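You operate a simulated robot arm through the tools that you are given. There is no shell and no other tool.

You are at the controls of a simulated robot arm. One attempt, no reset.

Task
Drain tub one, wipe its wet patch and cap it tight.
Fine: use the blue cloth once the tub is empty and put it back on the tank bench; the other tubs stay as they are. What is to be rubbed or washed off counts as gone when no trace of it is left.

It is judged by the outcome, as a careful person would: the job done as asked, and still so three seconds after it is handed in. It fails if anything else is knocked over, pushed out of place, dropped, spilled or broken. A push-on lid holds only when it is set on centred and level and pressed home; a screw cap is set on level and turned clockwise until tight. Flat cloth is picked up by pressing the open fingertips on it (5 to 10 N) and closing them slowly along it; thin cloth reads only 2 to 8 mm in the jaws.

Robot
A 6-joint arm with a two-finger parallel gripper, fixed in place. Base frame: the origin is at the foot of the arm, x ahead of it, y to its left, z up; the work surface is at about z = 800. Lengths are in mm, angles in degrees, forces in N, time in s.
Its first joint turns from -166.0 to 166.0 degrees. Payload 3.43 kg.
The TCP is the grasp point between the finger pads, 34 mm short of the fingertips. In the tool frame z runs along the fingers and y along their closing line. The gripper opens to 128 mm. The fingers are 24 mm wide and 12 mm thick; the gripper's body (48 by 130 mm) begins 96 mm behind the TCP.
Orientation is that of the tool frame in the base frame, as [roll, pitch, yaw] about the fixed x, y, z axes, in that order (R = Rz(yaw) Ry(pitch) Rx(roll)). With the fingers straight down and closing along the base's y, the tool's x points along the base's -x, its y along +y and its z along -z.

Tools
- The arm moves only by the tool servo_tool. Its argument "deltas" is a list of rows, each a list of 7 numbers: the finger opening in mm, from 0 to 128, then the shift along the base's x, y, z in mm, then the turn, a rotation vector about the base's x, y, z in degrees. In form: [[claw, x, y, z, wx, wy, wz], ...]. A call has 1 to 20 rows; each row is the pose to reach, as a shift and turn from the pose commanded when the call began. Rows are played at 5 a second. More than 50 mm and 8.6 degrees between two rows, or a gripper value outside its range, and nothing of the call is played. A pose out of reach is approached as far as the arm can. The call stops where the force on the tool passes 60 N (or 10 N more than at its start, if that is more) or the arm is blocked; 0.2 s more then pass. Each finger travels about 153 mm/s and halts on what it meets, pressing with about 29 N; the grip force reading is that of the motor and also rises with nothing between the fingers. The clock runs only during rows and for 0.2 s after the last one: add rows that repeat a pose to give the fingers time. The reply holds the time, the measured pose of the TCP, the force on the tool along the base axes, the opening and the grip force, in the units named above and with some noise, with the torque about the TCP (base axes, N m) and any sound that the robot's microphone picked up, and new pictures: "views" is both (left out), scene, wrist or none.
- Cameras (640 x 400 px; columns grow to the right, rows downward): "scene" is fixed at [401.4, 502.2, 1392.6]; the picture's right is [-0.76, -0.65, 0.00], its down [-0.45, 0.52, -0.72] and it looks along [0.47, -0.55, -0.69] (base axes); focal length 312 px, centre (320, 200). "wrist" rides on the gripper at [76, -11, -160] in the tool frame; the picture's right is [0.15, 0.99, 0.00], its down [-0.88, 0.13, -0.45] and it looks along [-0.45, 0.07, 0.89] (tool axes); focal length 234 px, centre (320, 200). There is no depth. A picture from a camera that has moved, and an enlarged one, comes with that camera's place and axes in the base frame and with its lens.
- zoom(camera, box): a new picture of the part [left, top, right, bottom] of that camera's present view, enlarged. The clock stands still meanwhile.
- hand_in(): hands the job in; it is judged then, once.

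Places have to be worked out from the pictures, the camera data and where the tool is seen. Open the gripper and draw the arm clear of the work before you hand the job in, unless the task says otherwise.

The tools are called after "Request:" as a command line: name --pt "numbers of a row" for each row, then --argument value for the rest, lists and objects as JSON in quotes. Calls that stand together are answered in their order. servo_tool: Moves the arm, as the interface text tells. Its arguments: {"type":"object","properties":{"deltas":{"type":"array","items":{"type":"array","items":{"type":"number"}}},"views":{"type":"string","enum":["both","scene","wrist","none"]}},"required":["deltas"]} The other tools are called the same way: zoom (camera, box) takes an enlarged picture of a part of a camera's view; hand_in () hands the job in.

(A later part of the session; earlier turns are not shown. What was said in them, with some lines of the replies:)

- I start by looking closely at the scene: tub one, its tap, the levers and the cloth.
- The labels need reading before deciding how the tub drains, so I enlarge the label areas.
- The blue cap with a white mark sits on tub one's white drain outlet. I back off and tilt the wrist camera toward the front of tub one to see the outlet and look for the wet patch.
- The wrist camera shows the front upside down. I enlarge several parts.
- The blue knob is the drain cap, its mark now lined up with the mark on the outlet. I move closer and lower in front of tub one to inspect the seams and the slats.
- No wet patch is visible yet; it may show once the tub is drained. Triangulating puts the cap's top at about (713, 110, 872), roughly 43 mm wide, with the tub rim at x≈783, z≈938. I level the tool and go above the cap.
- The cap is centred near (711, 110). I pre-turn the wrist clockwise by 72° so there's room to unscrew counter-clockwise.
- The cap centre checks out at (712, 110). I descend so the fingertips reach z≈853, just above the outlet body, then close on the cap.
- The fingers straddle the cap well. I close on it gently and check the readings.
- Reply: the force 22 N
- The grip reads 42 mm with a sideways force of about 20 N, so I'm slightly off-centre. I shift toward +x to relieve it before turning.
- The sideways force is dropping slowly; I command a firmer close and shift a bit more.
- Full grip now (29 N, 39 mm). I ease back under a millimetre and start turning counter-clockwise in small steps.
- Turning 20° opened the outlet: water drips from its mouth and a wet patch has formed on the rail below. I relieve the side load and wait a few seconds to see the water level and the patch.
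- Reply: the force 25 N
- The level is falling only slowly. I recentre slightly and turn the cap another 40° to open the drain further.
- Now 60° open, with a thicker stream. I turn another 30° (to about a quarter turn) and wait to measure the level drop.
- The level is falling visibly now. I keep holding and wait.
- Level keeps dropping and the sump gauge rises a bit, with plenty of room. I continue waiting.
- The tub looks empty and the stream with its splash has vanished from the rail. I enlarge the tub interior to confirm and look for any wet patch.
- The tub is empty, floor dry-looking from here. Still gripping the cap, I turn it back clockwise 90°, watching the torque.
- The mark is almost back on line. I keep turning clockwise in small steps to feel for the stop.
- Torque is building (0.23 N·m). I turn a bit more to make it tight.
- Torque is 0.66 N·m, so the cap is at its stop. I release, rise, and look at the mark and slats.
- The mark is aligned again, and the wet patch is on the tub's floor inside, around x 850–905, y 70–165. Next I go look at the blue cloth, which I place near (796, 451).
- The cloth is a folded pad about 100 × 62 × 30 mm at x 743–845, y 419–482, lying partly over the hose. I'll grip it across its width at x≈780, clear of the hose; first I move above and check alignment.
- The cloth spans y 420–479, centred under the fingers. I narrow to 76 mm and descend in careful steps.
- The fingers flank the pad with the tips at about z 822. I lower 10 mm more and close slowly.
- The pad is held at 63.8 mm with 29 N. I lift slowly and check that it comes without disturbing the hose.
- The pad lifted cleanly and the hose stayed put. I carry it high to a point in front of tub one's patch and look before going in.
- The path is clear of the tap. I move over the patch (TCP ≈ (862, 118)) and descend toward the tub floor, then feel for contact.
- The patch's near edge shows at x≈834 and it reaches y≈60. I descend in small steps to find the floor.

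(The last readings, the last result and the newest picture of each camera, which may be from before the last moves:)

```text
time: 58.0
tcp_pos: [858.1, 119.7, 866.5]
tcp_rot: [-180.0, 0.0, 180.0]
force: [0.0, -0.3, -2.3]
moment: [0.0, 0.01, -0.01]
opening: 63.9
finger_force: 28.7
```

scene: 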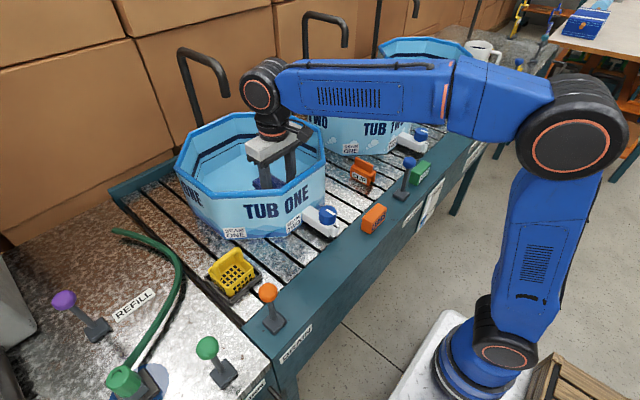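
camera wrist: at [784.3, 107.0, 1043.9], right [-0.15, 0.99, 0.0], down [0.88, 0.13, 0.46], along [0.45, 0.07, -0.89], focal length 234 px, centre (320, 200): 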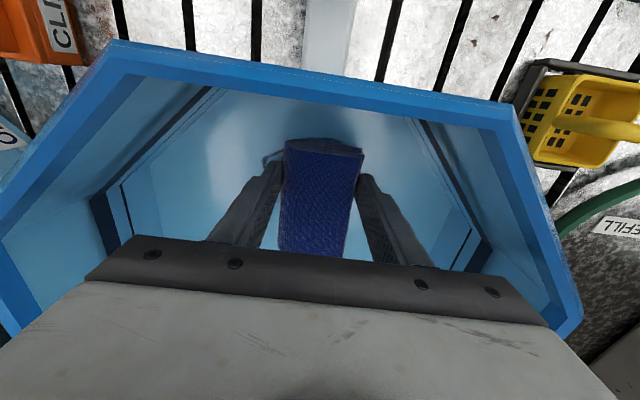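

No contact yet at TCP z≈866. I continue down in 2 mm steps.

Request:
servo_tool --pt "40 0 0 -2 0 0 0" --pt "40 0 0 -4 0 0 0" --pt "40 0 0 -6 0 0 0" --pt "40 0 0 -6 0 0 0" --views "none"

Request:
servo_tool --pt "40 0 0 -1 0 0 0" --pt "40 0 0 -2 0 0 0" --pt "40 0 0 -3 0 0 0" --pt "40 0 0 -3 0 0 0" --views "none"

```text
time: 59.0
tcp_pos: [859.7, 119.1, 860.7]
tcp_rot: [-180.0, 0.1, -180.0]
force: [0.0, -0.3, -0.3]
moment: [-0.02, 0.0, -0.03]
opening: 64.0
finger_force: 28.6
```

```text
time: 60.0
tcp_pos: [859.1, 117.2, 857.6]
tcp_rot: [-179.9, 0.2, 180.0]
force: [0.0, 0.5, -0.9]
moment: [-0.01, 0.04, -0.01]
opening: 64.1
finger_force: 29.3
```

Still no contact at 857.6; continue down in small steps with a look.

Request:
servo_tool --pt "40 0 0 -1 0 0 0" --pt "40 0 0 -2 0 0 0" --pt "40 0 0 -3 0 0 0" --pt "40 0 0 -4 0 0 0" --pt "40 0 0 -4 0 0 0" --views "wrist"

Request:
zoom --camera "wrist" --box '[180, 80, 460, 280]'

```text
time: 61.2
tcp_pos: [859.0, 119.5, 853.6]
tcp_rot: [-179.9, 0.0, -180.0]
force: [-0.4, 0.3, 0.0]
moment: [0.01, -0.02, 0.05]
opening: 63.8
finger_force: 28.5
camera wrist: at [783.0, 106.8, 1012.7], right [-0.15, 0.99, 0.0], down [0.88, 0.13, 0.46], along [0.45, 0.07, -0.89], focal length 234 px, centre (320, 200)
```

wrist: 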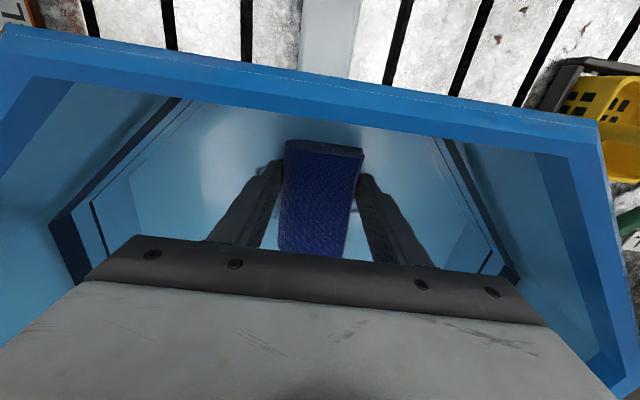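

```text
2.00 times, centred on (320, 180) of wrist
camera zoom: at [783.0, 106.8, 1012.7], right [-0.15, 0.99, 0.0], down [0.88, 0.13, 0.46], along [0.45, 0.07, -0.89], focal length 468 px, centre (320, 240)
```

zoom: 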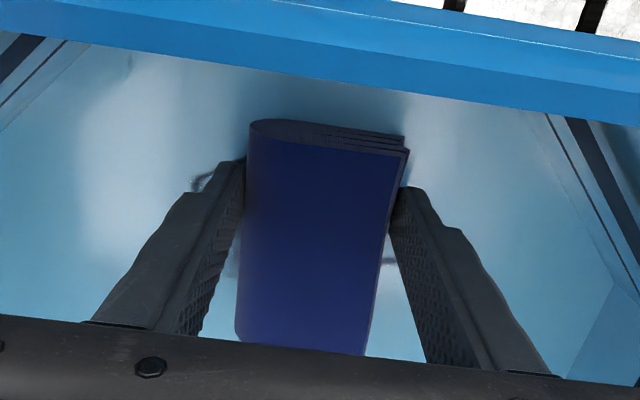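

The shadows show a shrinking gap. I continue in 1 mm steps until the force rises.

Request:
servo_tool --pt "40 0 0 -1 0 0 0" --pt "40 0 0 -2 0 0 0" --pt "40 0 0 -3 0 0 0" --pt "40 0 0 -3 0 0 0" --views "none"

Request:
servo_tool --pt "40 0 0 -1 0 0 0" --pt "40 0 0 -2 0 0 0" --pt "40 0 0 -2 0 0 0" --views "none"

```text
time: 62.2
tcp_pos: [858.3, 117.8, 852.3]
tcp_rot: [-179.9, 0.3, -180.0]
force: [3.8, -0.3, 26.2]
moment: [-0.05, -0.08, 0.0]
opening: 64.0
finger_force: 28.8
```

```text
time: 63.0
tcp_pos: [858.3, 118.5, 851.6]
tcp_rot: [-179.9, 0.2, -179.9]
force: [8.2, -2.1, 44.1]
moment: [-0.09, -0.22, 0.02]
opening: 64.1
finger_force: 29.1
```

Contact found near TCP z≈852; 44 N is more than wanted. I ease up 3 mm and begin wiping in y with light pressure.

Request:
servo_tool --pt "40 0 0 2 0 0 0" --pt "40 0 0 3 0 0 0" --pt "40 0 -8 3 0 0 0" --pt "40 0 -16 3 0 0 0" --pt "40 0 -24 3 0 0 0" --pt "40 0 -32 3 0 0 0" --pt "40 0 -32 3 0 0 0" --views "both"

Request:
zoom --camera "wrist" --box '[180, 80, 460, 280]'

```text
time: 64.6
tcp_pos: [859.3, 86.7, 852.4]
tcp_rot: [180.0, 0.1, 179.9]
force: [1.1, -0.2, 0.1]
moment: [-0.03, 0.0, 0.02]
opening: 63.8
finger_force: 28.8
camera wrist: at [783.3, 75.3, 1010.8], right [-0.15, 0.99, 0.0], down [0.88, 0.13, 0.46], along [0.45, 0.07, -0.89], focal length 234 px, centre (320, 200)
```

scene: 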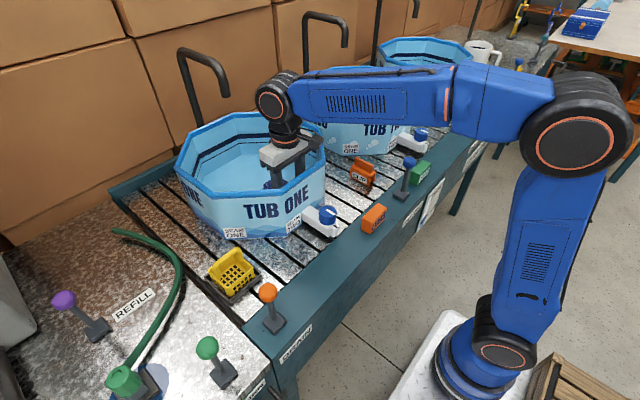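
wrist: 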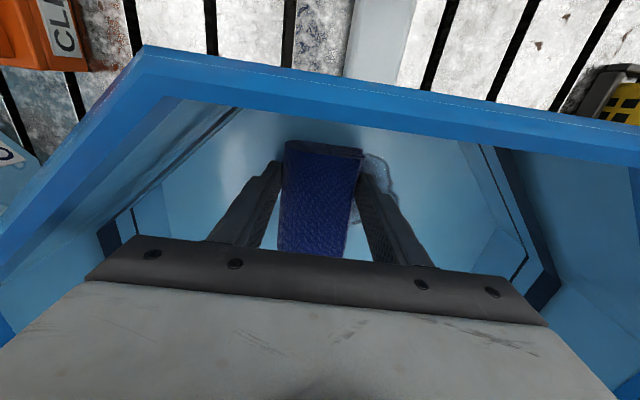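

```text
2.00 times, centred on (320, 180) of wrist
camera zoom: at [783.3, 75.3, 1010.8], right [-0.15, 0.99, 0.0], down [0.88, 0.13, 0.46], along [0.45, 0.07, -0.89], focal length 468 px, centre (320, 240)
```

zoom: 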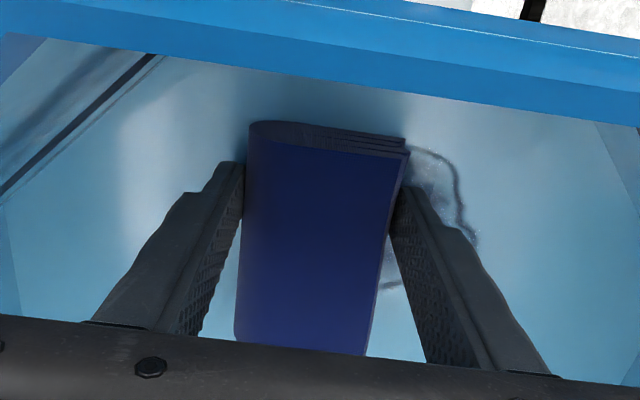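

Contact was lost at this height; the patch spans about x 834–910, y 60–168. I press 2 mm lower and stroke toward +y.

Request:
servo_tool --pt "40 0 0 -1 0 0 0" --pt "40 0 0 -2 0 0 0" --pt "40 0 0 -2 0 0 0" --views "none"

```text
time: 65.4
tcp_pos: [859.4, 88.1, 849.4]
tcp_rot: [-179.9, 0.1, -180.0]
force: [2.5, -1.7, 8.9]
moment: [-0.09, 0.17, 0.03]
opening: 64.0
finger_force: 28.7
```

Contact at 9 N. I stroke along +y to y≈155 and back.

Request:
servo_tool --pt "40 0 -8 0 0 0 0" --pt "40 0 2 0 0 0 0" --pt "40 0 12 0 0 0 0" --pt "40 0 22 0 0 0 0" --pt "40 0 32 0 0 0 0" --pt "40 0 42 0 0 0 0" --pt "40 0 52 0 0 0 0" --pt "40 0 62 0 0 0 0" --pt "40 0 70 0 0 0 0" --pt "40 0 70 0 0 0 0" --views "both"

Request:
zoom --camera "wrist" --box '[180, 80, 460, 280]'

```text
time: 67.6
tcp_pos: [858.8, 155.8, 849.2]
tcp_rot: [180.0, 0.2, -180.0]
force: [1.3, -5.3, 12.8]
moment: [-0.15, 0.02, -0.01]
opening: 63.8
finger_force: 28.5
camera wrist: at [782.9, 143.7, 1009.1], right [-0.15, 0.99, 0.0], down [0.88, 0.13, 0.46], along [0.45, 0.07, -0.89], focal length 234 px, centre (320, 200)
```

scene: 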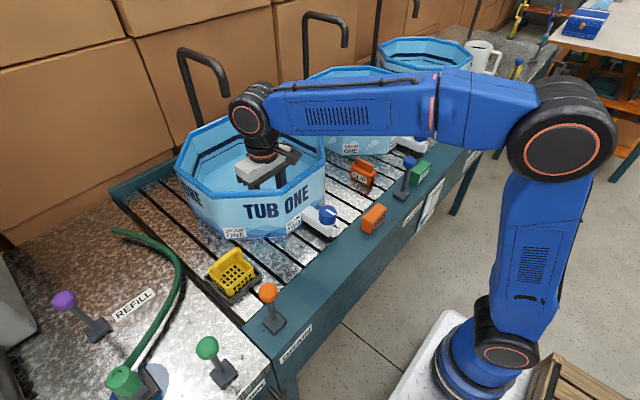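
wrist: 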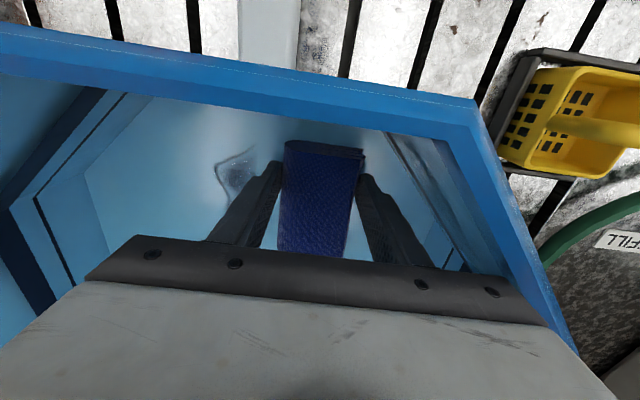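

```text
2.00 times, centred on (320, 180) of wrist
camera zoom: at [782.9, 143.7, 1009.1], right [-0.15, 0.99, 0.0], down [0.88, 0.13, 0.46], along [0.45, 0.07, -0.89], focal length 468 px, centre (320, 240)
```

zoom: 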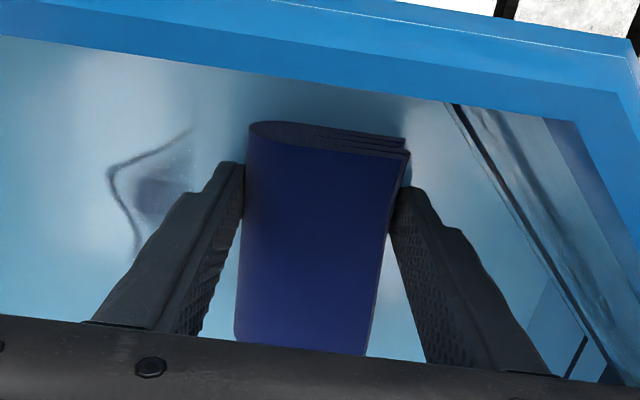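

The rubbed area is coming clean; the remaining part lies at x 840–905, y 60–96. I stroke toward −y over it a couple of times.

Request:
servo_tool --pt "40 0 -12 0 0 0 0" --pt "40 0 -24 0 0 0 0" --pt "40 0 -36 0 0 0 0" --pt "40 0 -48 0 0 0 0" --pt "40 0 -58 0 0 0 0" --pt "40 0 -68 0 0 0 0" --pt "40 0 -78 0 0 0 0" --pt "40 0 -86 0 0 0 0" --pt "40 0 -76 0 0 0 0" --pt "40 0 -66 0 0 0 0" --pt "40 0 -56 0 0 0 0" --pt "40 0 -66 0 0 0 0" --pt "40 0 -76 0 0 0 0" --pt "40 0 -86 0 0 0 0" --pt "40 0 -76 0 0 0 0" --pt "40 0 -66 0 0 0 0" --pt "40 0 -76 0 0 0 0" --pt "40 0 -86 0 0 0 0" --pt "40 0 -86 0 0 0 0" --views "both"

Request:
zoom --camera "wrist" --box '[180, 80, 460, 280]'

```text
time: 71.6
tcp_pos: [859.3, 71.5, 850.2]
tcp_rot: [180.0, -0.1, 179.9]
force: [-0.1, 2.8, 5.3]
moment: [0.13, 0.05, -0.04]
opening: 64.1
finger_force: 28.9
camera wrist: at [783.2, 59.0, 1008.9], right [-0.15, 0.99, 0.0], down [0.88, 0.13, 0.46], along [0.45, 0.07, -0.89], focal length 234 px, centre (320, 200)
```

scene: 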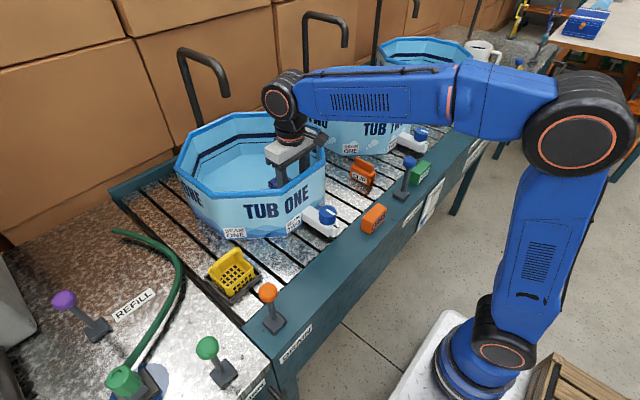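
wrist: 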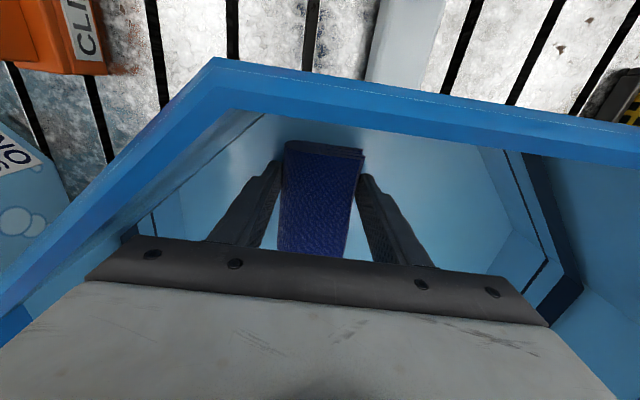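

```text
2.00 times, centred on (320, 180) of wrist
camera zoom: at [783.2, 59.0, 1008.9], right [-0.15, 0.99, 0.0], down [0.88, 0.13, 0.46], along [0.45, 0.07, -0.89], focal length 468 px, centre (320, 240)
```

zoom: 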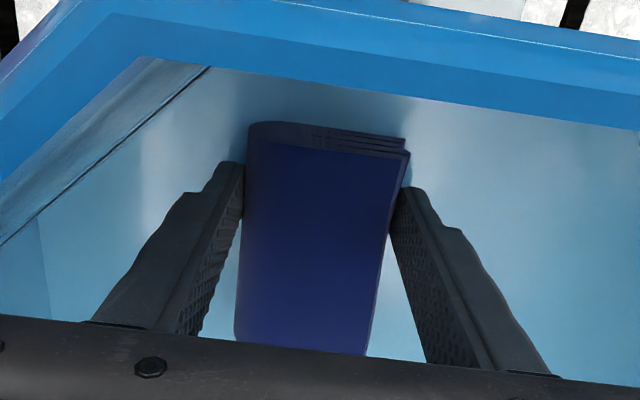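

The visible floor looks clean. I make one more full pass with slight x offsets for the margins, then lift and inspect.

Request:
servo_tool --pt "40 10 4 0 0 0 0" --pt "40 10 16 0 0 0 0" --pt "40 10 28 0 0 0 0" --pt "40 10 40 0 0 0 0" --pt "40 10 52 0 0 0 0" --pt "40 10 64 0 0 0 0" --pt "40 10 76 0 0 0 0" --pt "40 10 86 0 0 0 0" --pt "40 -4 86 0 0 0 0" --pt "40 -4 74 0 0 0 0" --pt "40 -4 62 0 0 0 0" --pt "40 -4 50 0 0 0 0" --pt "40 -4 38 0 0 0 0" --pt "40 -4 26 0 0 0 0" --pt "40 -4 14 0 0 0 0" --pt "40 -4 4 0 0 0 0" --pt "40 0 4 20 0 0 0" --pt "40 0 4 60 0 0 0" --pt "40 0 4 100 0 0 0" --pt "40 0 4 100 0 0 0" --views "both"

Request:
zoom --camera "wrist" --box '[180, 80, 460, 280]'

Request:
zoom --camera "scene" --box '[160, 90, 400, 260]'

```text
time: 75.8
tcp_pos: [859.8, 73.8, 951.0]
tcp_rot: [-180.0, 0.2, 180.0]
force: [-0.6, 0.3, -0.8]
moment: [0.0, 0.02, -0.02]
opening: 64.0
finger_force: 28.7
camera wrist: at [784.3, 62.1, 1109.1], right [-0.15, 0.99, 0.0], down [0.88, 0.13, 0.46], along [0.45, 0.07, -0.89], focal length 234 px, centre (320, 200)
```

scene: 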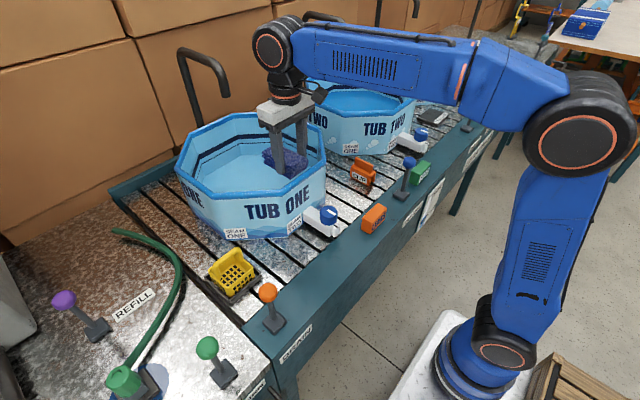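
wrist: 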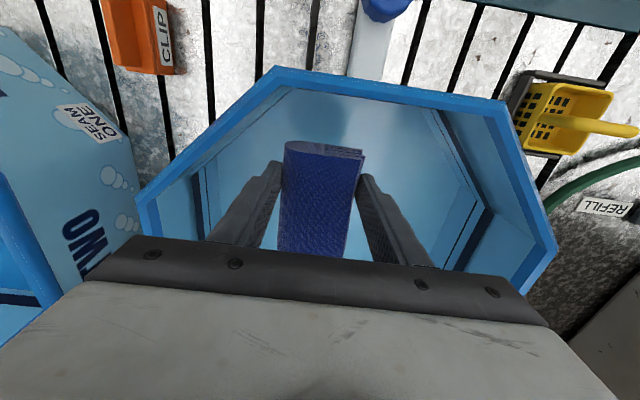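

```text
2.00 times, centred on (320, 180) of wrist
camera zoom: at [784.3, 62.1, 1109.1], right [-0.15, 0.99, 0.0], down [0.88, 0.13, 0.46], along [0.45, 0.07, -0.89], focal length 468 px, centre (320, 240)
```

zoom: 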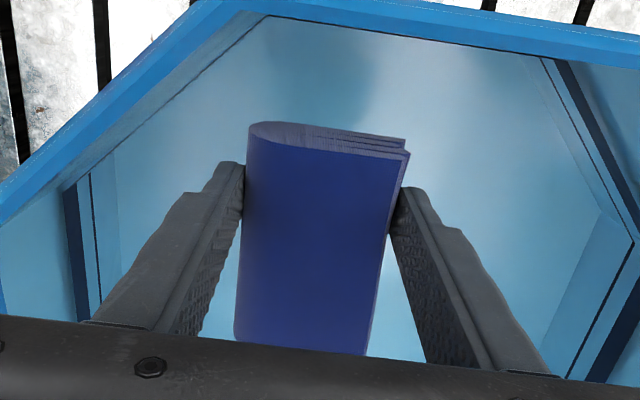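

```text
2.35 times, centred on (280, 175) of scene
camera zoom: at [401.4, 502.2, 1392.6], right [-0.76, -0.65, 0.0], down [-0.45, 0.52, -0.72], along [0.47, -0.55, -0.69], focal length 734 px, centre (414, 259)
```

zoom: 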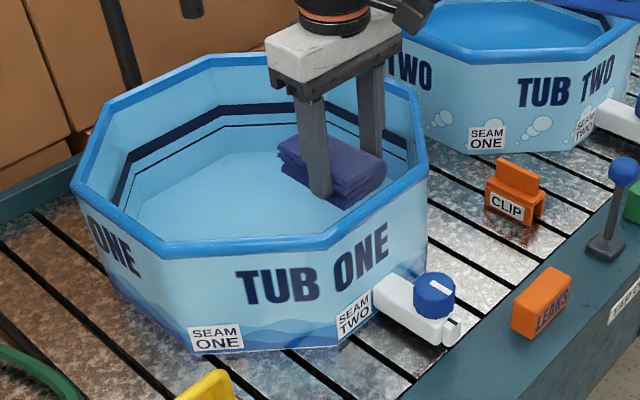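

The floor looks clean from here. I lift out and move toward the bench, stopping where the wrist camera can see the whole floor without the pad in the way.

Request:
servo_tool --pt "40 0 0 40 0 0 0" --pt "40 -10 20 80 0 0 0" --pt "40 -30 60 110 0 0 0" --pt "40 -50 100 112 0 0 0" --pt "40 -70 140 112 0 0 0" --pt "40 -80 180 112 0 0 0" --pt "40 -80 210 112 0 0 0" --pt "40 -80 210 112 0 0 0" --views "both"

Request:
zoom --camera "wrist" --box '[60, 80, 300, 260]'

Request:
zoom --camera "scene" --box '[170, 100, 400, 244]'

```text
refused: row 3 steps farther than a row can; nothing moved
```

```text
2.22 times, centred on (180, 170) of wrist
camera zoom: at [784.3, 62.1, 1109.1], right [-0.15, 0.99, 0.0], down [0.88, 0.13, 0.46], along [0.45, 0.07, -0.89], focal length 520 px, centre (631, 267)
```

zoom: 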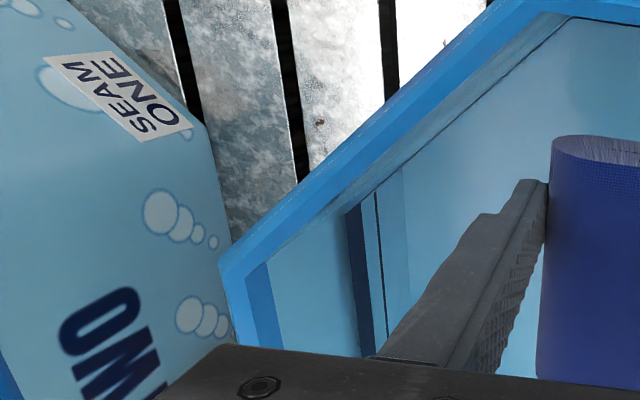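

```text
2.78 times, centred on (285, 172) of scene
camera zoom: at [401.4, 502.2, 1392.6], right [-0.76, -0.65, 0.0], down [-0.45, 0.52, -0.72], along [0.47, -0.55, -0.69], focal length 867 px, centre (417, 278)
```

zoom: 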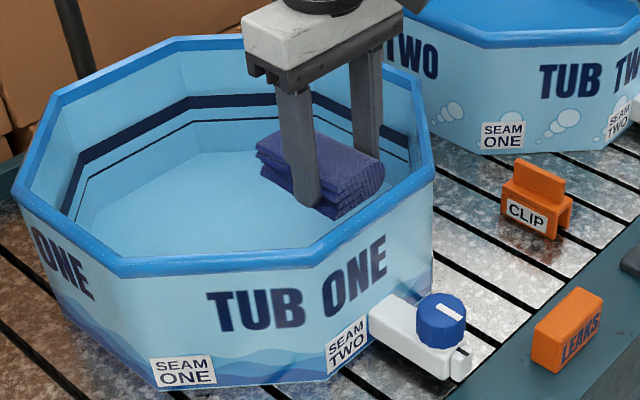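

Only a step-size refusal. The tub has shifted perhaps 3–4 mm from the rubbing, which is minor. I redo the move with smaller steps.

Request:
servo_tool --pt "40 0 0 40 0 0 0" --pt "40 -10 15 80 0 0 0" --pt "40 -20 45 105 0 0 0" --pt "40 -35 80 112 0 0 0" --pt "40 -50 115 112 0 0 0" --pt "40 -65 150 112 0 0 0" --pt "40 -80 185 112 0 0 0" --pt "40 -80 215 112 0 0 0" --pt "40 -80 215 112 0 0 0" --views "both"

Request:
zoom --camera "wrist" --box '[60, 80, 300, 260]'

Request:
zoom --camera "scene" --box '[170, 100, 400, 244]'

```text
time: 77.8
tcp_pos: [779.3, 289.9, 1060.7]
tcp_rot: [180.0, 0.1, -179.9]
force: [-0.3, 0.8, -0.9]
moment: [0.0, 0.0, 0.0]
opening: 63.7
finger_force: 28.9
camera wrist: at [703.0, 278.2, 1219.9], right [-0.15, 0.99, 0.0], down [0.88, 0.13, 0.46], along [0.45, 0.07, -0.89], focal length 234 px, centre (320, 200)
```

scene: 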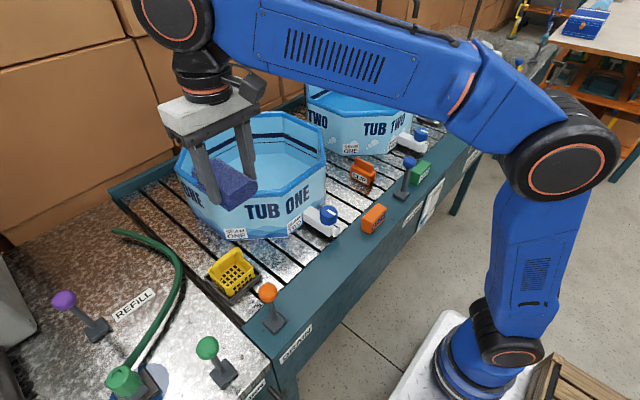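
wrist: 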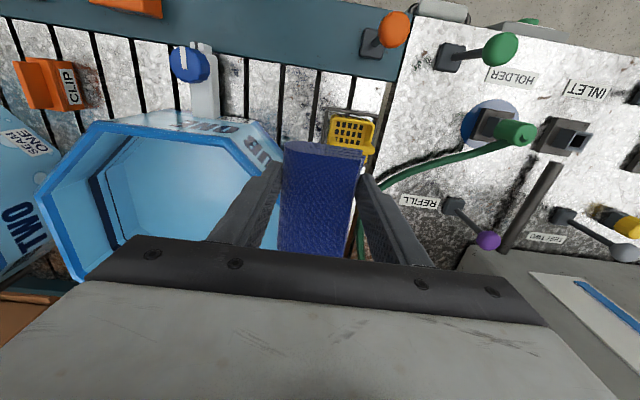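

```text
2.22 times, centred on (180, 170) of wrist
camera zoom: at [703.0, 278.2, 1219.9], right [-0.15, 0.99, 0.0], down [0.88, 0.13, 0.46], along [0.45, 0.07, -0.89], focal length 520 px, centre (631, 267)
```

zoom: 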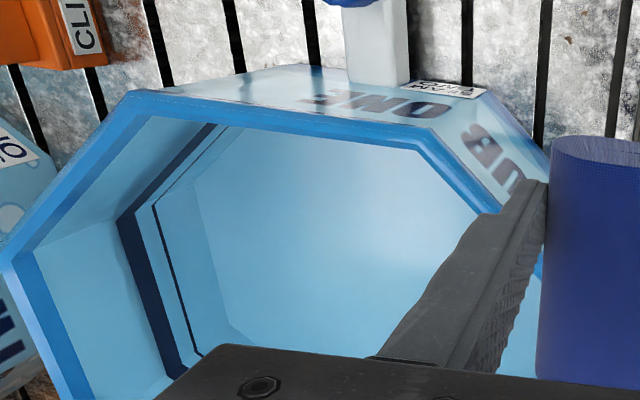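

```text
2.78 times, centred on (285, 172) of scene
camera zoom: at [401.4, 502.2, 1392.6], right [-0.76, -0.65, 0.0], down [-0.45, 0.52, -0.72], along [0.47, -0.55, -0.69], focal length 867 px, centre (417, 278)
```

zoom: 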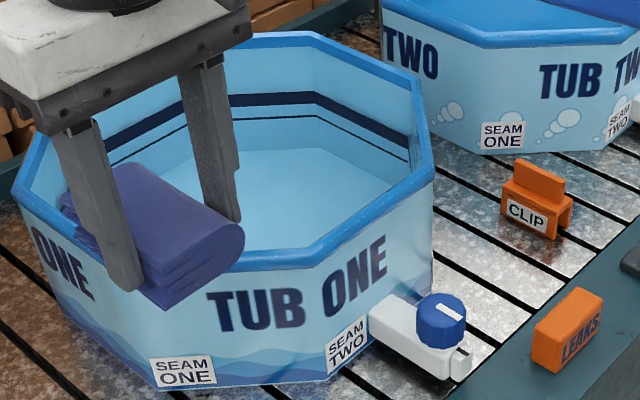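

The whole tub floor is clean. I carry the pad back above its original spot on the tank bench.

Request:
servo_tool --pt "40 0 35 0 0 0 0" --pt "40 0 70 0 0 0 0" --pt "40 0 110 0 0 0 0" --pt "40 0 145 0 0 0 0" --pt "40 0 159 -20 0 0 0" --pt "40 0 159 -60 0 0 0" --pt "40 0 159 -100 0 0 0" --pt "40 0 159 -140 0 0 0" --pt "40 0 159 -170 0 0 0" --pt "40 0 159 -190 0 0 0" --pt "40 0 159 -190 0 0 0" --views "both"

Request:
zoom --camera "wrist" --box '[200, 60, 460, 240]'

Request:
zoom --camera "scene" --box '[100, 220, 280, 370]'

```text
time: 80.2
tcp_pos: [779.0, 450.4, 871.3]
tcp_rot: [-180.0, 0.1, -179.9]
force: [0.2, -0.4, -0.5]
moment: [0.03, 0.04, 0.0]
opening: 63.9
finger_force: 29.7
camera wrist: at [702.8, 438.4, 1029.3], right [-0.15, 0.99, 0.0], down [0.88, 0.13, 0.46], along [0.45, 0.07, -0.89], focal length 234 px, centre (320, 200)
```

scene: 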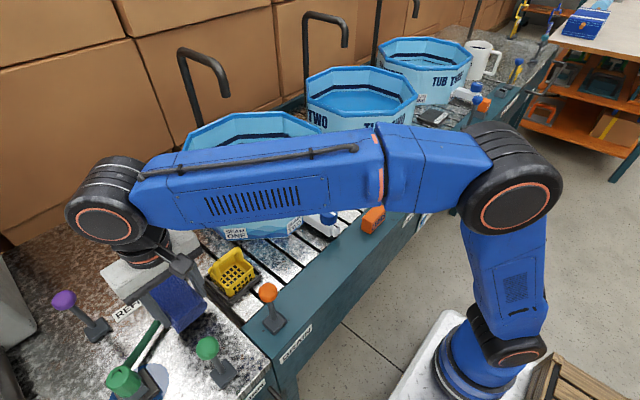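
wrist: 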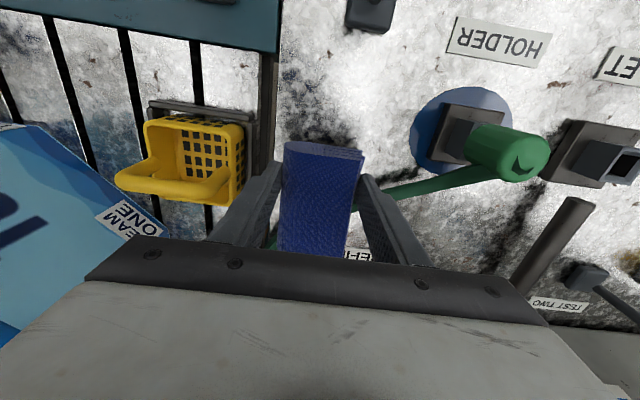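

```text
2.22 times, centred on (330, 150) of wrist
camera zoom: at [702.8, 438.4, 1029.3], right [-0.15, 0.99, 0.0], down [0.88, 0.13, 0.46], along [0.45, 0.07, -0.89], focal length 520 px, centre (298, 311)
```

zoom: 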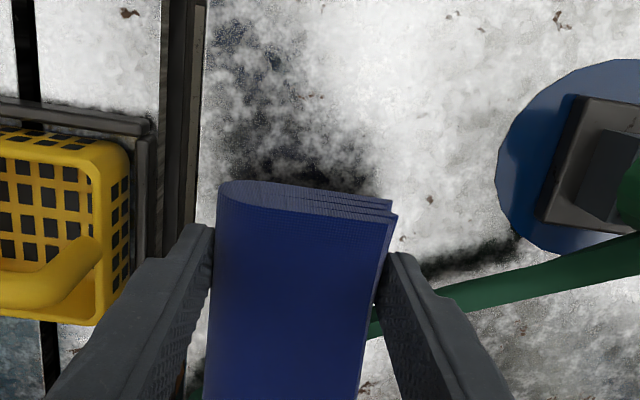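

```text
2.67 times, centred on (190, 295) of scene
camera zoom: at [401.4, 502.2, 1392.6], right [-0.76, -0.65, 0.0], down [-0.45, 0.52, -0.72], along [0.47, -0.55, -0.69], focal length 832 px, centre (667, -53)
```

zoom: 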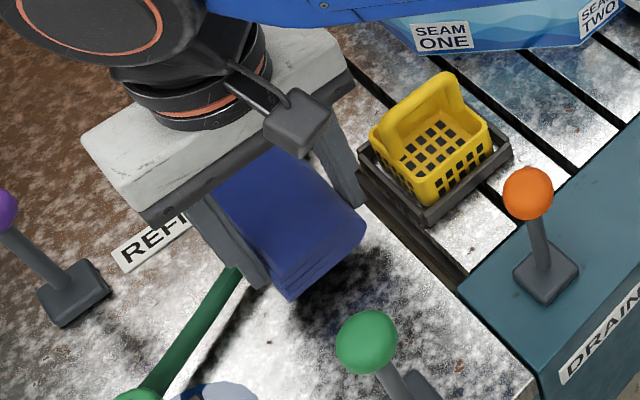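

The pad is 25 mm above its original spot and aligned. I lower it gently.

Request:
servo_tool --pt "40 0 0 -8 0 0 0" --pt "40 0 0 -15 0 0 0" --pt "40 0 0 -20 0 0 0" --pt "40 0 0 -23 0 0 0" --pt "40 0 0 -23 0 0 0" --views "none"

Request:
servo_tool --pt "40 0 0 -1 0 0 0" --pt "40 0 0 -2 0 0 0" --pt "40 0 0 -2 0 0 0" --views "none"

```text
time: 81.4
tcp_pos: [779.5, 450.3, 846.9]
tcp_rot: [180.0, 0.1, 179.9]
force: [0.4, -0.3, -0.4]
moment: [-0.01, -0.02, 0.04]
opening: 63.9
finger_force: 29.2
```

```text
time: 82.2
tcp_pos: [779.2, 449.3, 846.5]
tcp_rot: [180.0, 0.1, 180.0]
force: [-0.8, 0.1, -0.1]
moment: [0.0, 0.0, -0.01]
opening: 63.8
finger_force: 29.1
```

No contact yet; I lower a few more millimetres in small steps.

Request:
servo_tool --pt "40 0 0 -1 0 0 0" --pt "40 0 0 -2 0 0 0" --pt "40 0 0 -3 0 0 0" --pt "40 0 0 -3 0 0 0" --views "none"

Request:
servo_tool --pt "40 0 0 -1 0 0 0" --pt "40 0 0 -2 0 0 0" --pt "40 0 0 -2 0 0 0" --views "both"

Request:
zoom --camera "wrist" --box '[200, 60, 460, 240]'

Request:
zoom --camera "scene" --box '[100, 220, 280, 370]'

```text
time: 83.2
tcp_pos: [778.8, 448.9, 843.8]
tcp_rot: [180.0, 0.0, 180.0]
force: [0.9, -1.1, -0.7]
moment: [0.0, -0.02, 0.01]
opening: 63.9
finger_force: 28.8
```

```text
time: 84.0
tcp_pos: [779.0, 449.0, 841.4]
tcp_rot: [-180.0, 0.1, 179.9]
force: [0.3, -0.2, 1.6]
moment: [0.03, -0.14, 0.01]
opening: 64.0
finger_force: 29.1
camera wrist: at [703.5, 436.5, 1000.6], right [-0.15, 0.99, 0.0], down [0.88, 0.13, 0.46], along [0.45, 0.07, -0.89], focal length 234 px, centre (320, 200)
```

scene: 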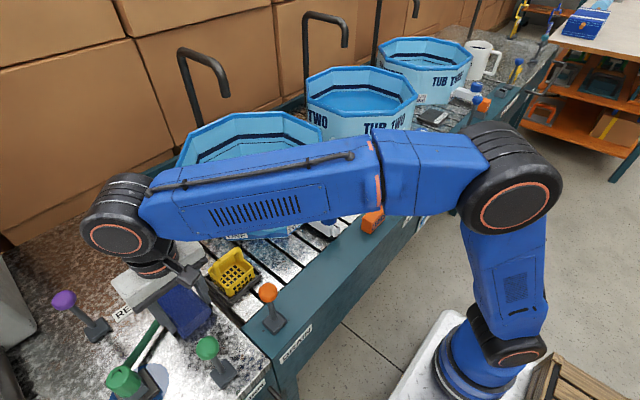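
wrist: 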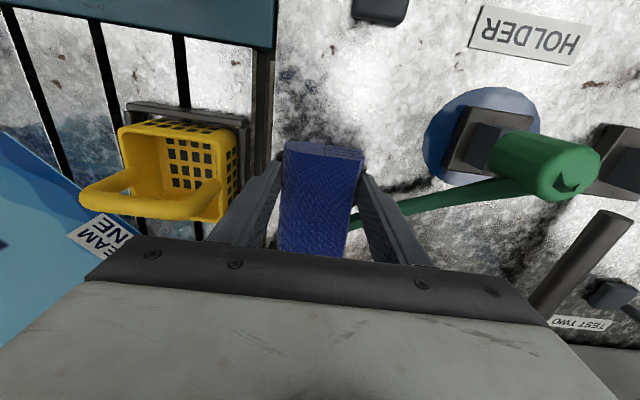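

```text
2.22 times, centred on (330, 150) of wrist
camera zoom: at [703.5, 436.5, 1000.6], right [-0.15, 0.99, 0.0], down [0.88, 0.13, 0.46], along [0.45, 0.07, -0.89], focal length 520 px, centre (298, 311)
```

zoom: 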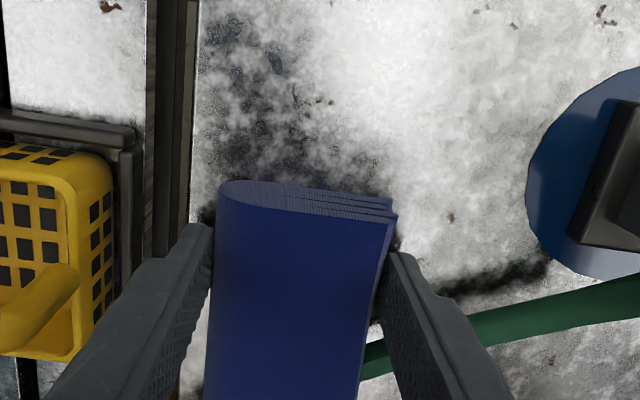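

```text
2.67 times, centred on (190, 295) of scene
camera zoom: at [401.4, 502.2, 1392.6], right [-0.76, -0.65, 0.0], down [-0.45, 0.52, -0.72], along [0.47, -0.55, -0.69], focal length 832 px, centre (667, -53)
```

zoom: 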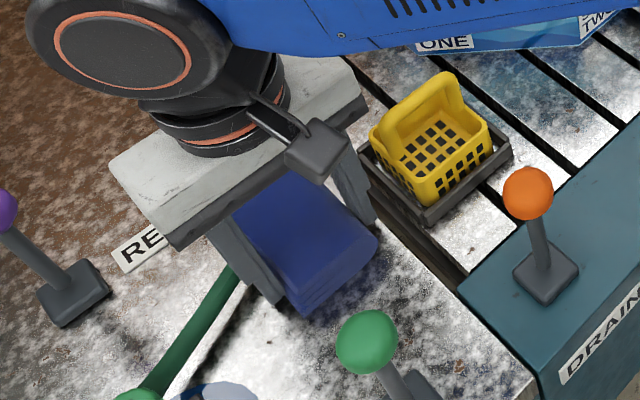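

Light contact has begun. I lower 1 mm more, then open slowly and withdraw straight up.

Request:
servo_tool --pt "40 0 0 -1 0 0 0" --pt "58 0 0 -1 0 0 0" --pt "66 0 0 -1 0 0 0" --pt "72 0 0 -1 0 0 0" --pt "76 0 0 -1 0 0 0" --pt "78 0 0 -1 0 0 0" --views "none"

Request:
zoom --camera "wrist" --box '[200, 60, 460, 240]'

Request:
zoom --camera "scene" --box '[100, 220, 280, 370]'

```text
time: 85.4
tcp_pos: [779.4, 449.9, 840.6]
tcp_rot: [-179.9, 0.1, 180.0]
force: [-0.7, -0.1, 0.9]
moment: [-0.01, -0.04, -0.02]
opening: 77.6
finger_force: 0.1
```

```text
2.22 times, centred on (330, 150) of wrist
camera zoom: at [703.2, 436.9, 999.4], right [-0.15, 0.99, 0.0], down [0.88, 0.13, 0.46], along [0.45, 0.07, -0.89], focal length 520 px, centre (298, 311)
```

zoom: 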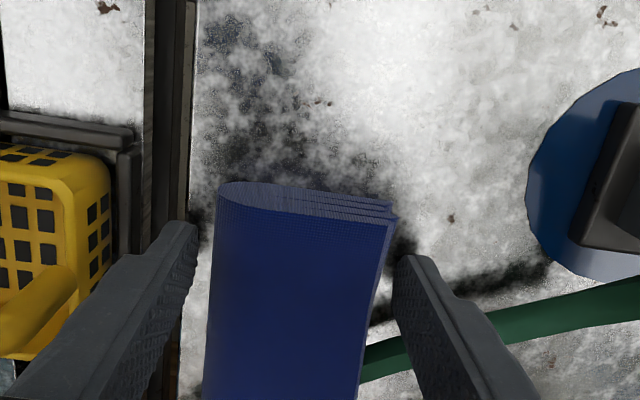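

```text
2.67 times, centred on (190, 295) of scene
camera zoom: at [401.4, 502.2, 1392.6], right [-0.76, -0.65, 0.0], down [-0.45, 0.52, -0.72], along [0.47, -0.55, -0.69], focal length 832 px, centre (667, -53)
```

zoom: 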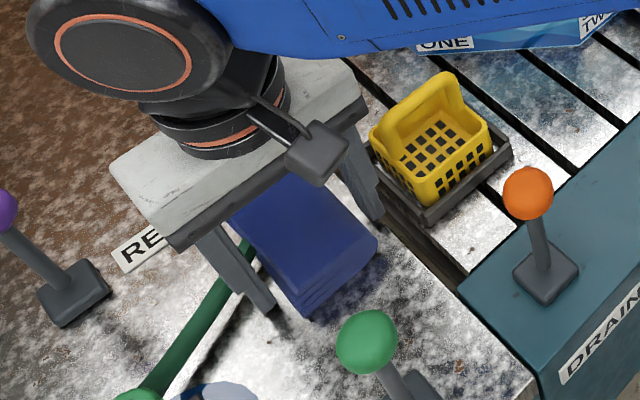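

The pad is released and resting in place. I lift straight up and then move to a point where I can recheck the tub floor and the cap.

Request:
servo_tool --pt "78 0 0 10 0 0 0" --pt "78 0 0 30 0 0 0" --pt "78 0 0 60 0 0 0" --pt "78 0 0 100 0 0 0" --pt "78 0 0 145 0 0 0" --pt "78 0 0 190 0 0 0" --pt "78 -20 -20 220 0 0 0" --pt "78 -40 -60 230 0 0 0" --pt "78 -60 -100 230 0 0 0" --pt "78 -80 -140 230 0 0 0" --pt "78 -90 -180 230 0 0 0" --pt "78 -90 -220 230 0 0 0" --pt "78 -90 -260 230 0 0 0" --pt "78 -90 -300 230 0 0 0" --pt "78 -90 -320 230 0 0 0" --pt "78 -90 -320 230 0 0 0" --views "both"

Request:
zoom --camera "wrist" --box '[200, 80, 440, 240]'

Request:
zoom --camera "scene" --box '[100, 220, 280, 370]'

Request:
zoom --camera "scene" --box '[170, 100, 400, 244]'

```text
time: 88.8
tcp_pos: [686.7, 130.5, 1071.5]
tcp_rot: [-180.0, 0.1, -179.9]
force: [0.6, 0.3, 0.6]
moment: [0.02, -0.03, -0.01]
opening: 77.8
finger_force: 0.0
camera wrist: at [612.8, 118.7, 1229.8], right [-0.15, 0.99, 0.0], down [0.88, 0.13, 0.46], along [0.45, 0.07, -0.89], focal length 234 px, centre (320, 200)
```

scene: 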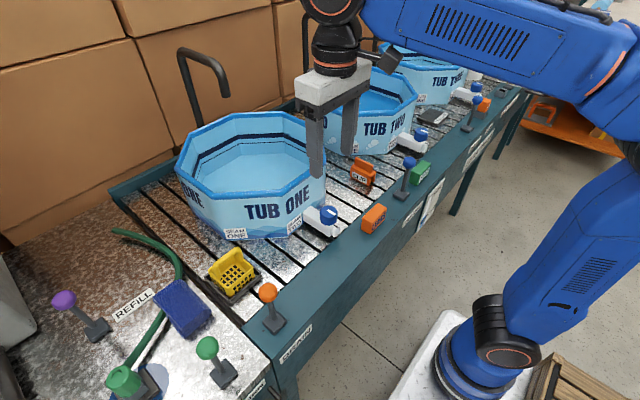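
wrist: 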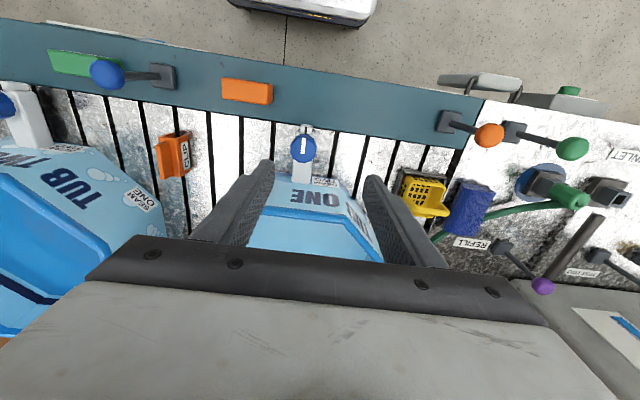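

```text
2.50 times, centred on (320, 160) of wrist
camera zoom: at [612.8, 118.7, 1229.8], right [-0.15, 0.99, 0.0], down [0.88, 0.13, 0.46], along [0.45, 0.07, -0.89], focal length 585 px, centre (320, 300)
```

zoom: 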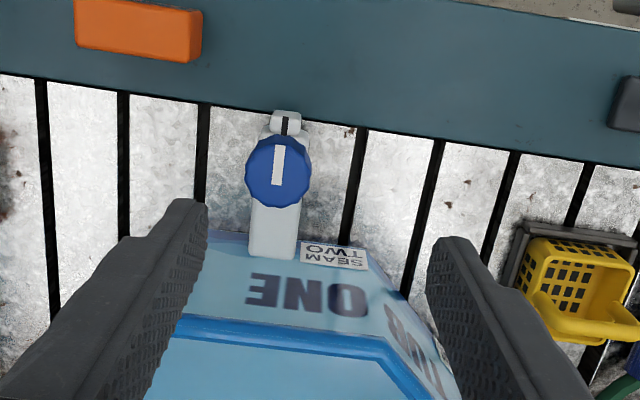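

```text
2.67 times, centred on (190, 295) of scene
camera zoom: at [401.4, 502.2, 1392.6], right [-0.76, -0.65, 0.0], down [-0.45, 0.52, -0.72], along [0.47, -0.55, -0.69], focal length 832 px, centre (667, -53)
```

zoom: 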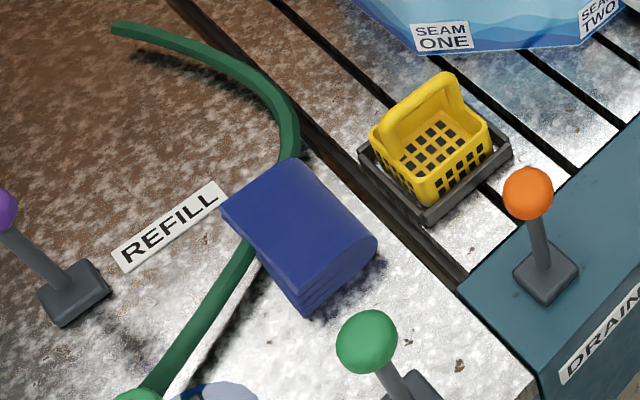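

```text
2.78 times, centred on (285, 172) of scene
camera zoom: at [401.4, 502.2, 1392.6], right [-0.76, -0.65, 0.0], down [-0.45, 0.52, -0.72], along [0.47, -0.55, -0.69], focal length 867 px, centre (417, 278)
```

zoom: 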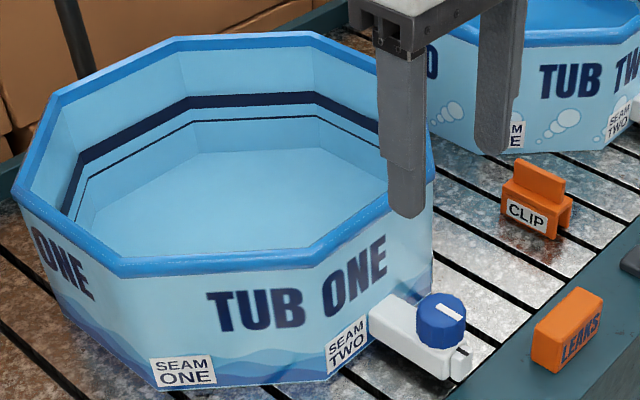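

Cloth is back just as it lay, and the cap mark lines up with the outlet mark. One last close look at the tub floor from above.

Request:
servo_tool --pt "110 30 -10 10 0 0 0" --pt "128 60 -20 20 0 0 0" --pt "128 90 -25 20 0 0 0" --pt "128 110 -25 20 0 0 0" --pt "128 110 -25 20 0 0 0" --views "wrist"

Request:
zoom --camera "wrist" --box '[200, 80, 440, 240]'

Request:
zoom --camera "wrist" --box '[260, 130, 380, 210]'

```text
time: 90.0
tcp_pos: [798.1, 103.8, 1091.2]
tcp_rot: [-179.9, 0.1, 179.9]
force: [-0.8, -0.3, -0.3]
moment: [-0.04, 0.01, 0.0]
opening: 128.0
finger_force: 0.0
camera wrist: at [722.4, 92.1, 1249.2], right [-0.15, 0.99, 0.0], down [0.88, 0.13, 0.46], along [0.45, 0.07, -0.89], focal length 234 px, centre (320, 200)
```

wrist: 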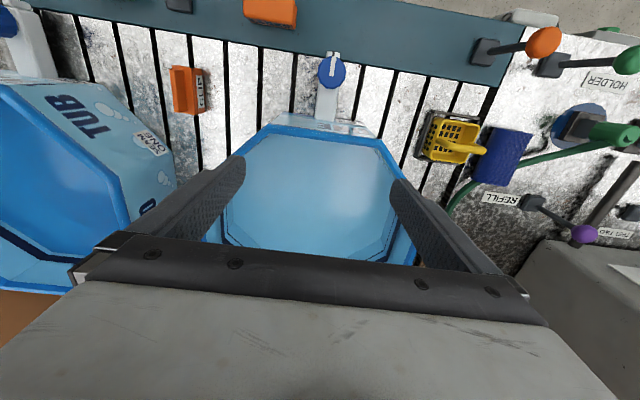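

```text
2.50 times, centred on (320, 160) of wrist
camera zoom: at [722.4, 92.1, 1249.2], right [-0.15, 0.99, 0.0], down [0.88, 0.13, 0.46], along [0.45, 0.07, -0.89], focal length 585 px, centre (320, 300)
```

zoom: 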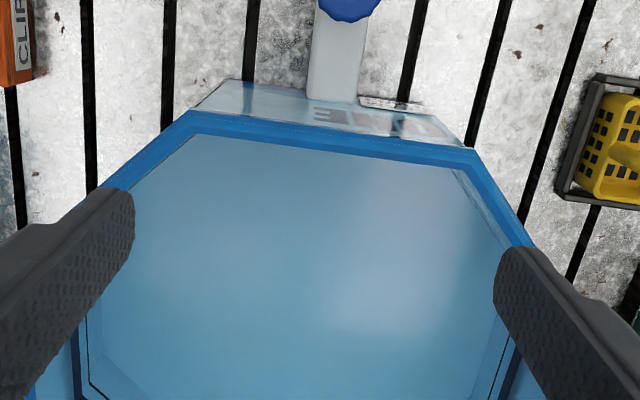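

```text
5.00 times, centred on (320, 170) of wrist
camera zoom: at [722.4, 92.1, 1249.2], right [-0.15, 0.99, 0.0], down [0.88, 0.13, 0.46], along [0.45, 0.07, -0.89], focal length 1171 px, centre (320, 350)
```

zoom: 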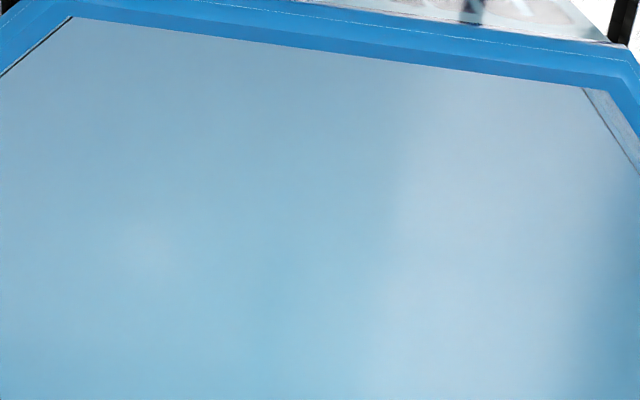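

The floor shows no trace of the patch. I draw the arm back clear of the work, gripper open, then hand in.

Request:
servo_tool --pt "128 -30 -5 20 0 0 0" --pt "128 -70 -15 30 0 0 0" --pt "128 -110 -30 40 0 0 0" --pt "128 -150 -45 50 0 0 0" --pt "128 -190 -60 50 0 0 0" --pt "128 -220 -70 50 0 0 0" --pt "128 -220 -70 50 0 0 0" --views "both"

Request:
zoom --camera "scene" --box '[100, 90, 420, 290]'

```text
time: 91.6
tcp_pos: [578.8, 35.4, 1140.9]
tcp_rot: [179.9, 0.1, -179.9]
force: [0.1, -0.4, 0.2]
moment: [0.03, 0.02, -0.02]
opening: 127.8
finger_force: 0.1
camera wrist: at [502.5, 23.2, 1299.5], right [-0.15, 0.99, 0.0], down [0.88, 0.13, 0.46], along [0.45, 0.07, -0.89], focal length 234 px, centre (320, 200)
```

scene: 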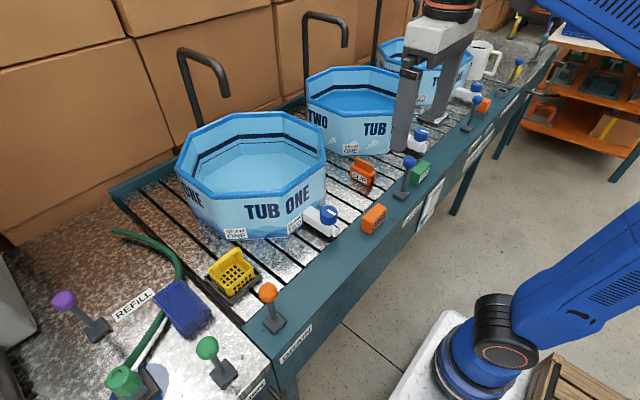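
wrist: 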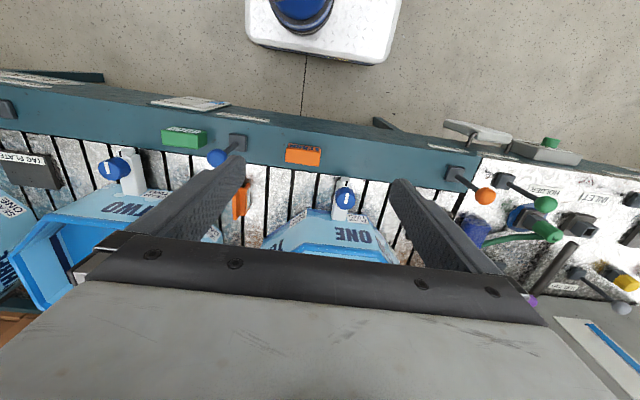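

```text
2.00 times, centred on (260, 190) of scene
camera zoom: at [401.4, 502.2, 1392.6], right [-0.76, -0.65, 0.0], down [-0.45, 0.52, -0.72], along [0.47, -0.55, -0.69], focal length 624 px, centre (440, 220)
```

zoom: 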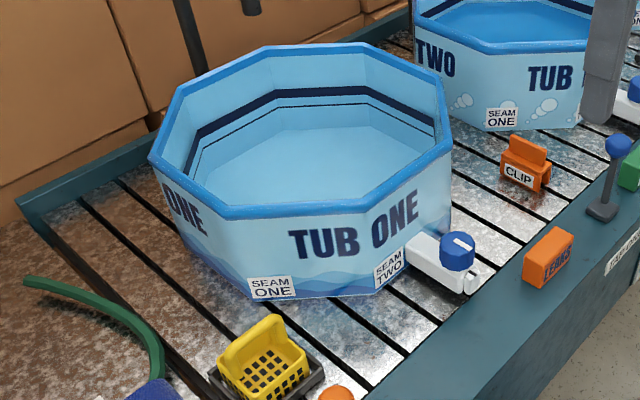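

Tub one is empty, wiped and capped, the cloth is on the tank bench, and the other tubs and objects are as they were. The arm is clear with the gripper open, so I hand in the job.

Request:
hand_in

```text
The job is handed in.
```

I drained tub one, wiped the wet patch off its floor and screwed its cap tight, then handed the job in; I don't have the judge's result.

- **Drain:** I turned the blue cap on the outlet about a quarter turn and waited until the tub was empty and the stream had stopped.
- **Cap:** I turned it back clockwise to its stop, about 0.66 N·m, and its white mark lines up with the mark on the outlet again. I did this before wiping, because I was still holding the cap.
- **Wet patch:** It only showed once the tub was empty, on the inside floor near the front. I rubbed it with the blue cloth until a close look showed no trace.
- **Cloth:** It is back on the tank bench where it lay, partly over the hose.
- **Tub position:** The rubbing shifted tub one by about 4 mm, and I left it there.

Tubs two and three, and the other things on the benches, look as they did at the start. The gripper is open and the arm is clear of the work.
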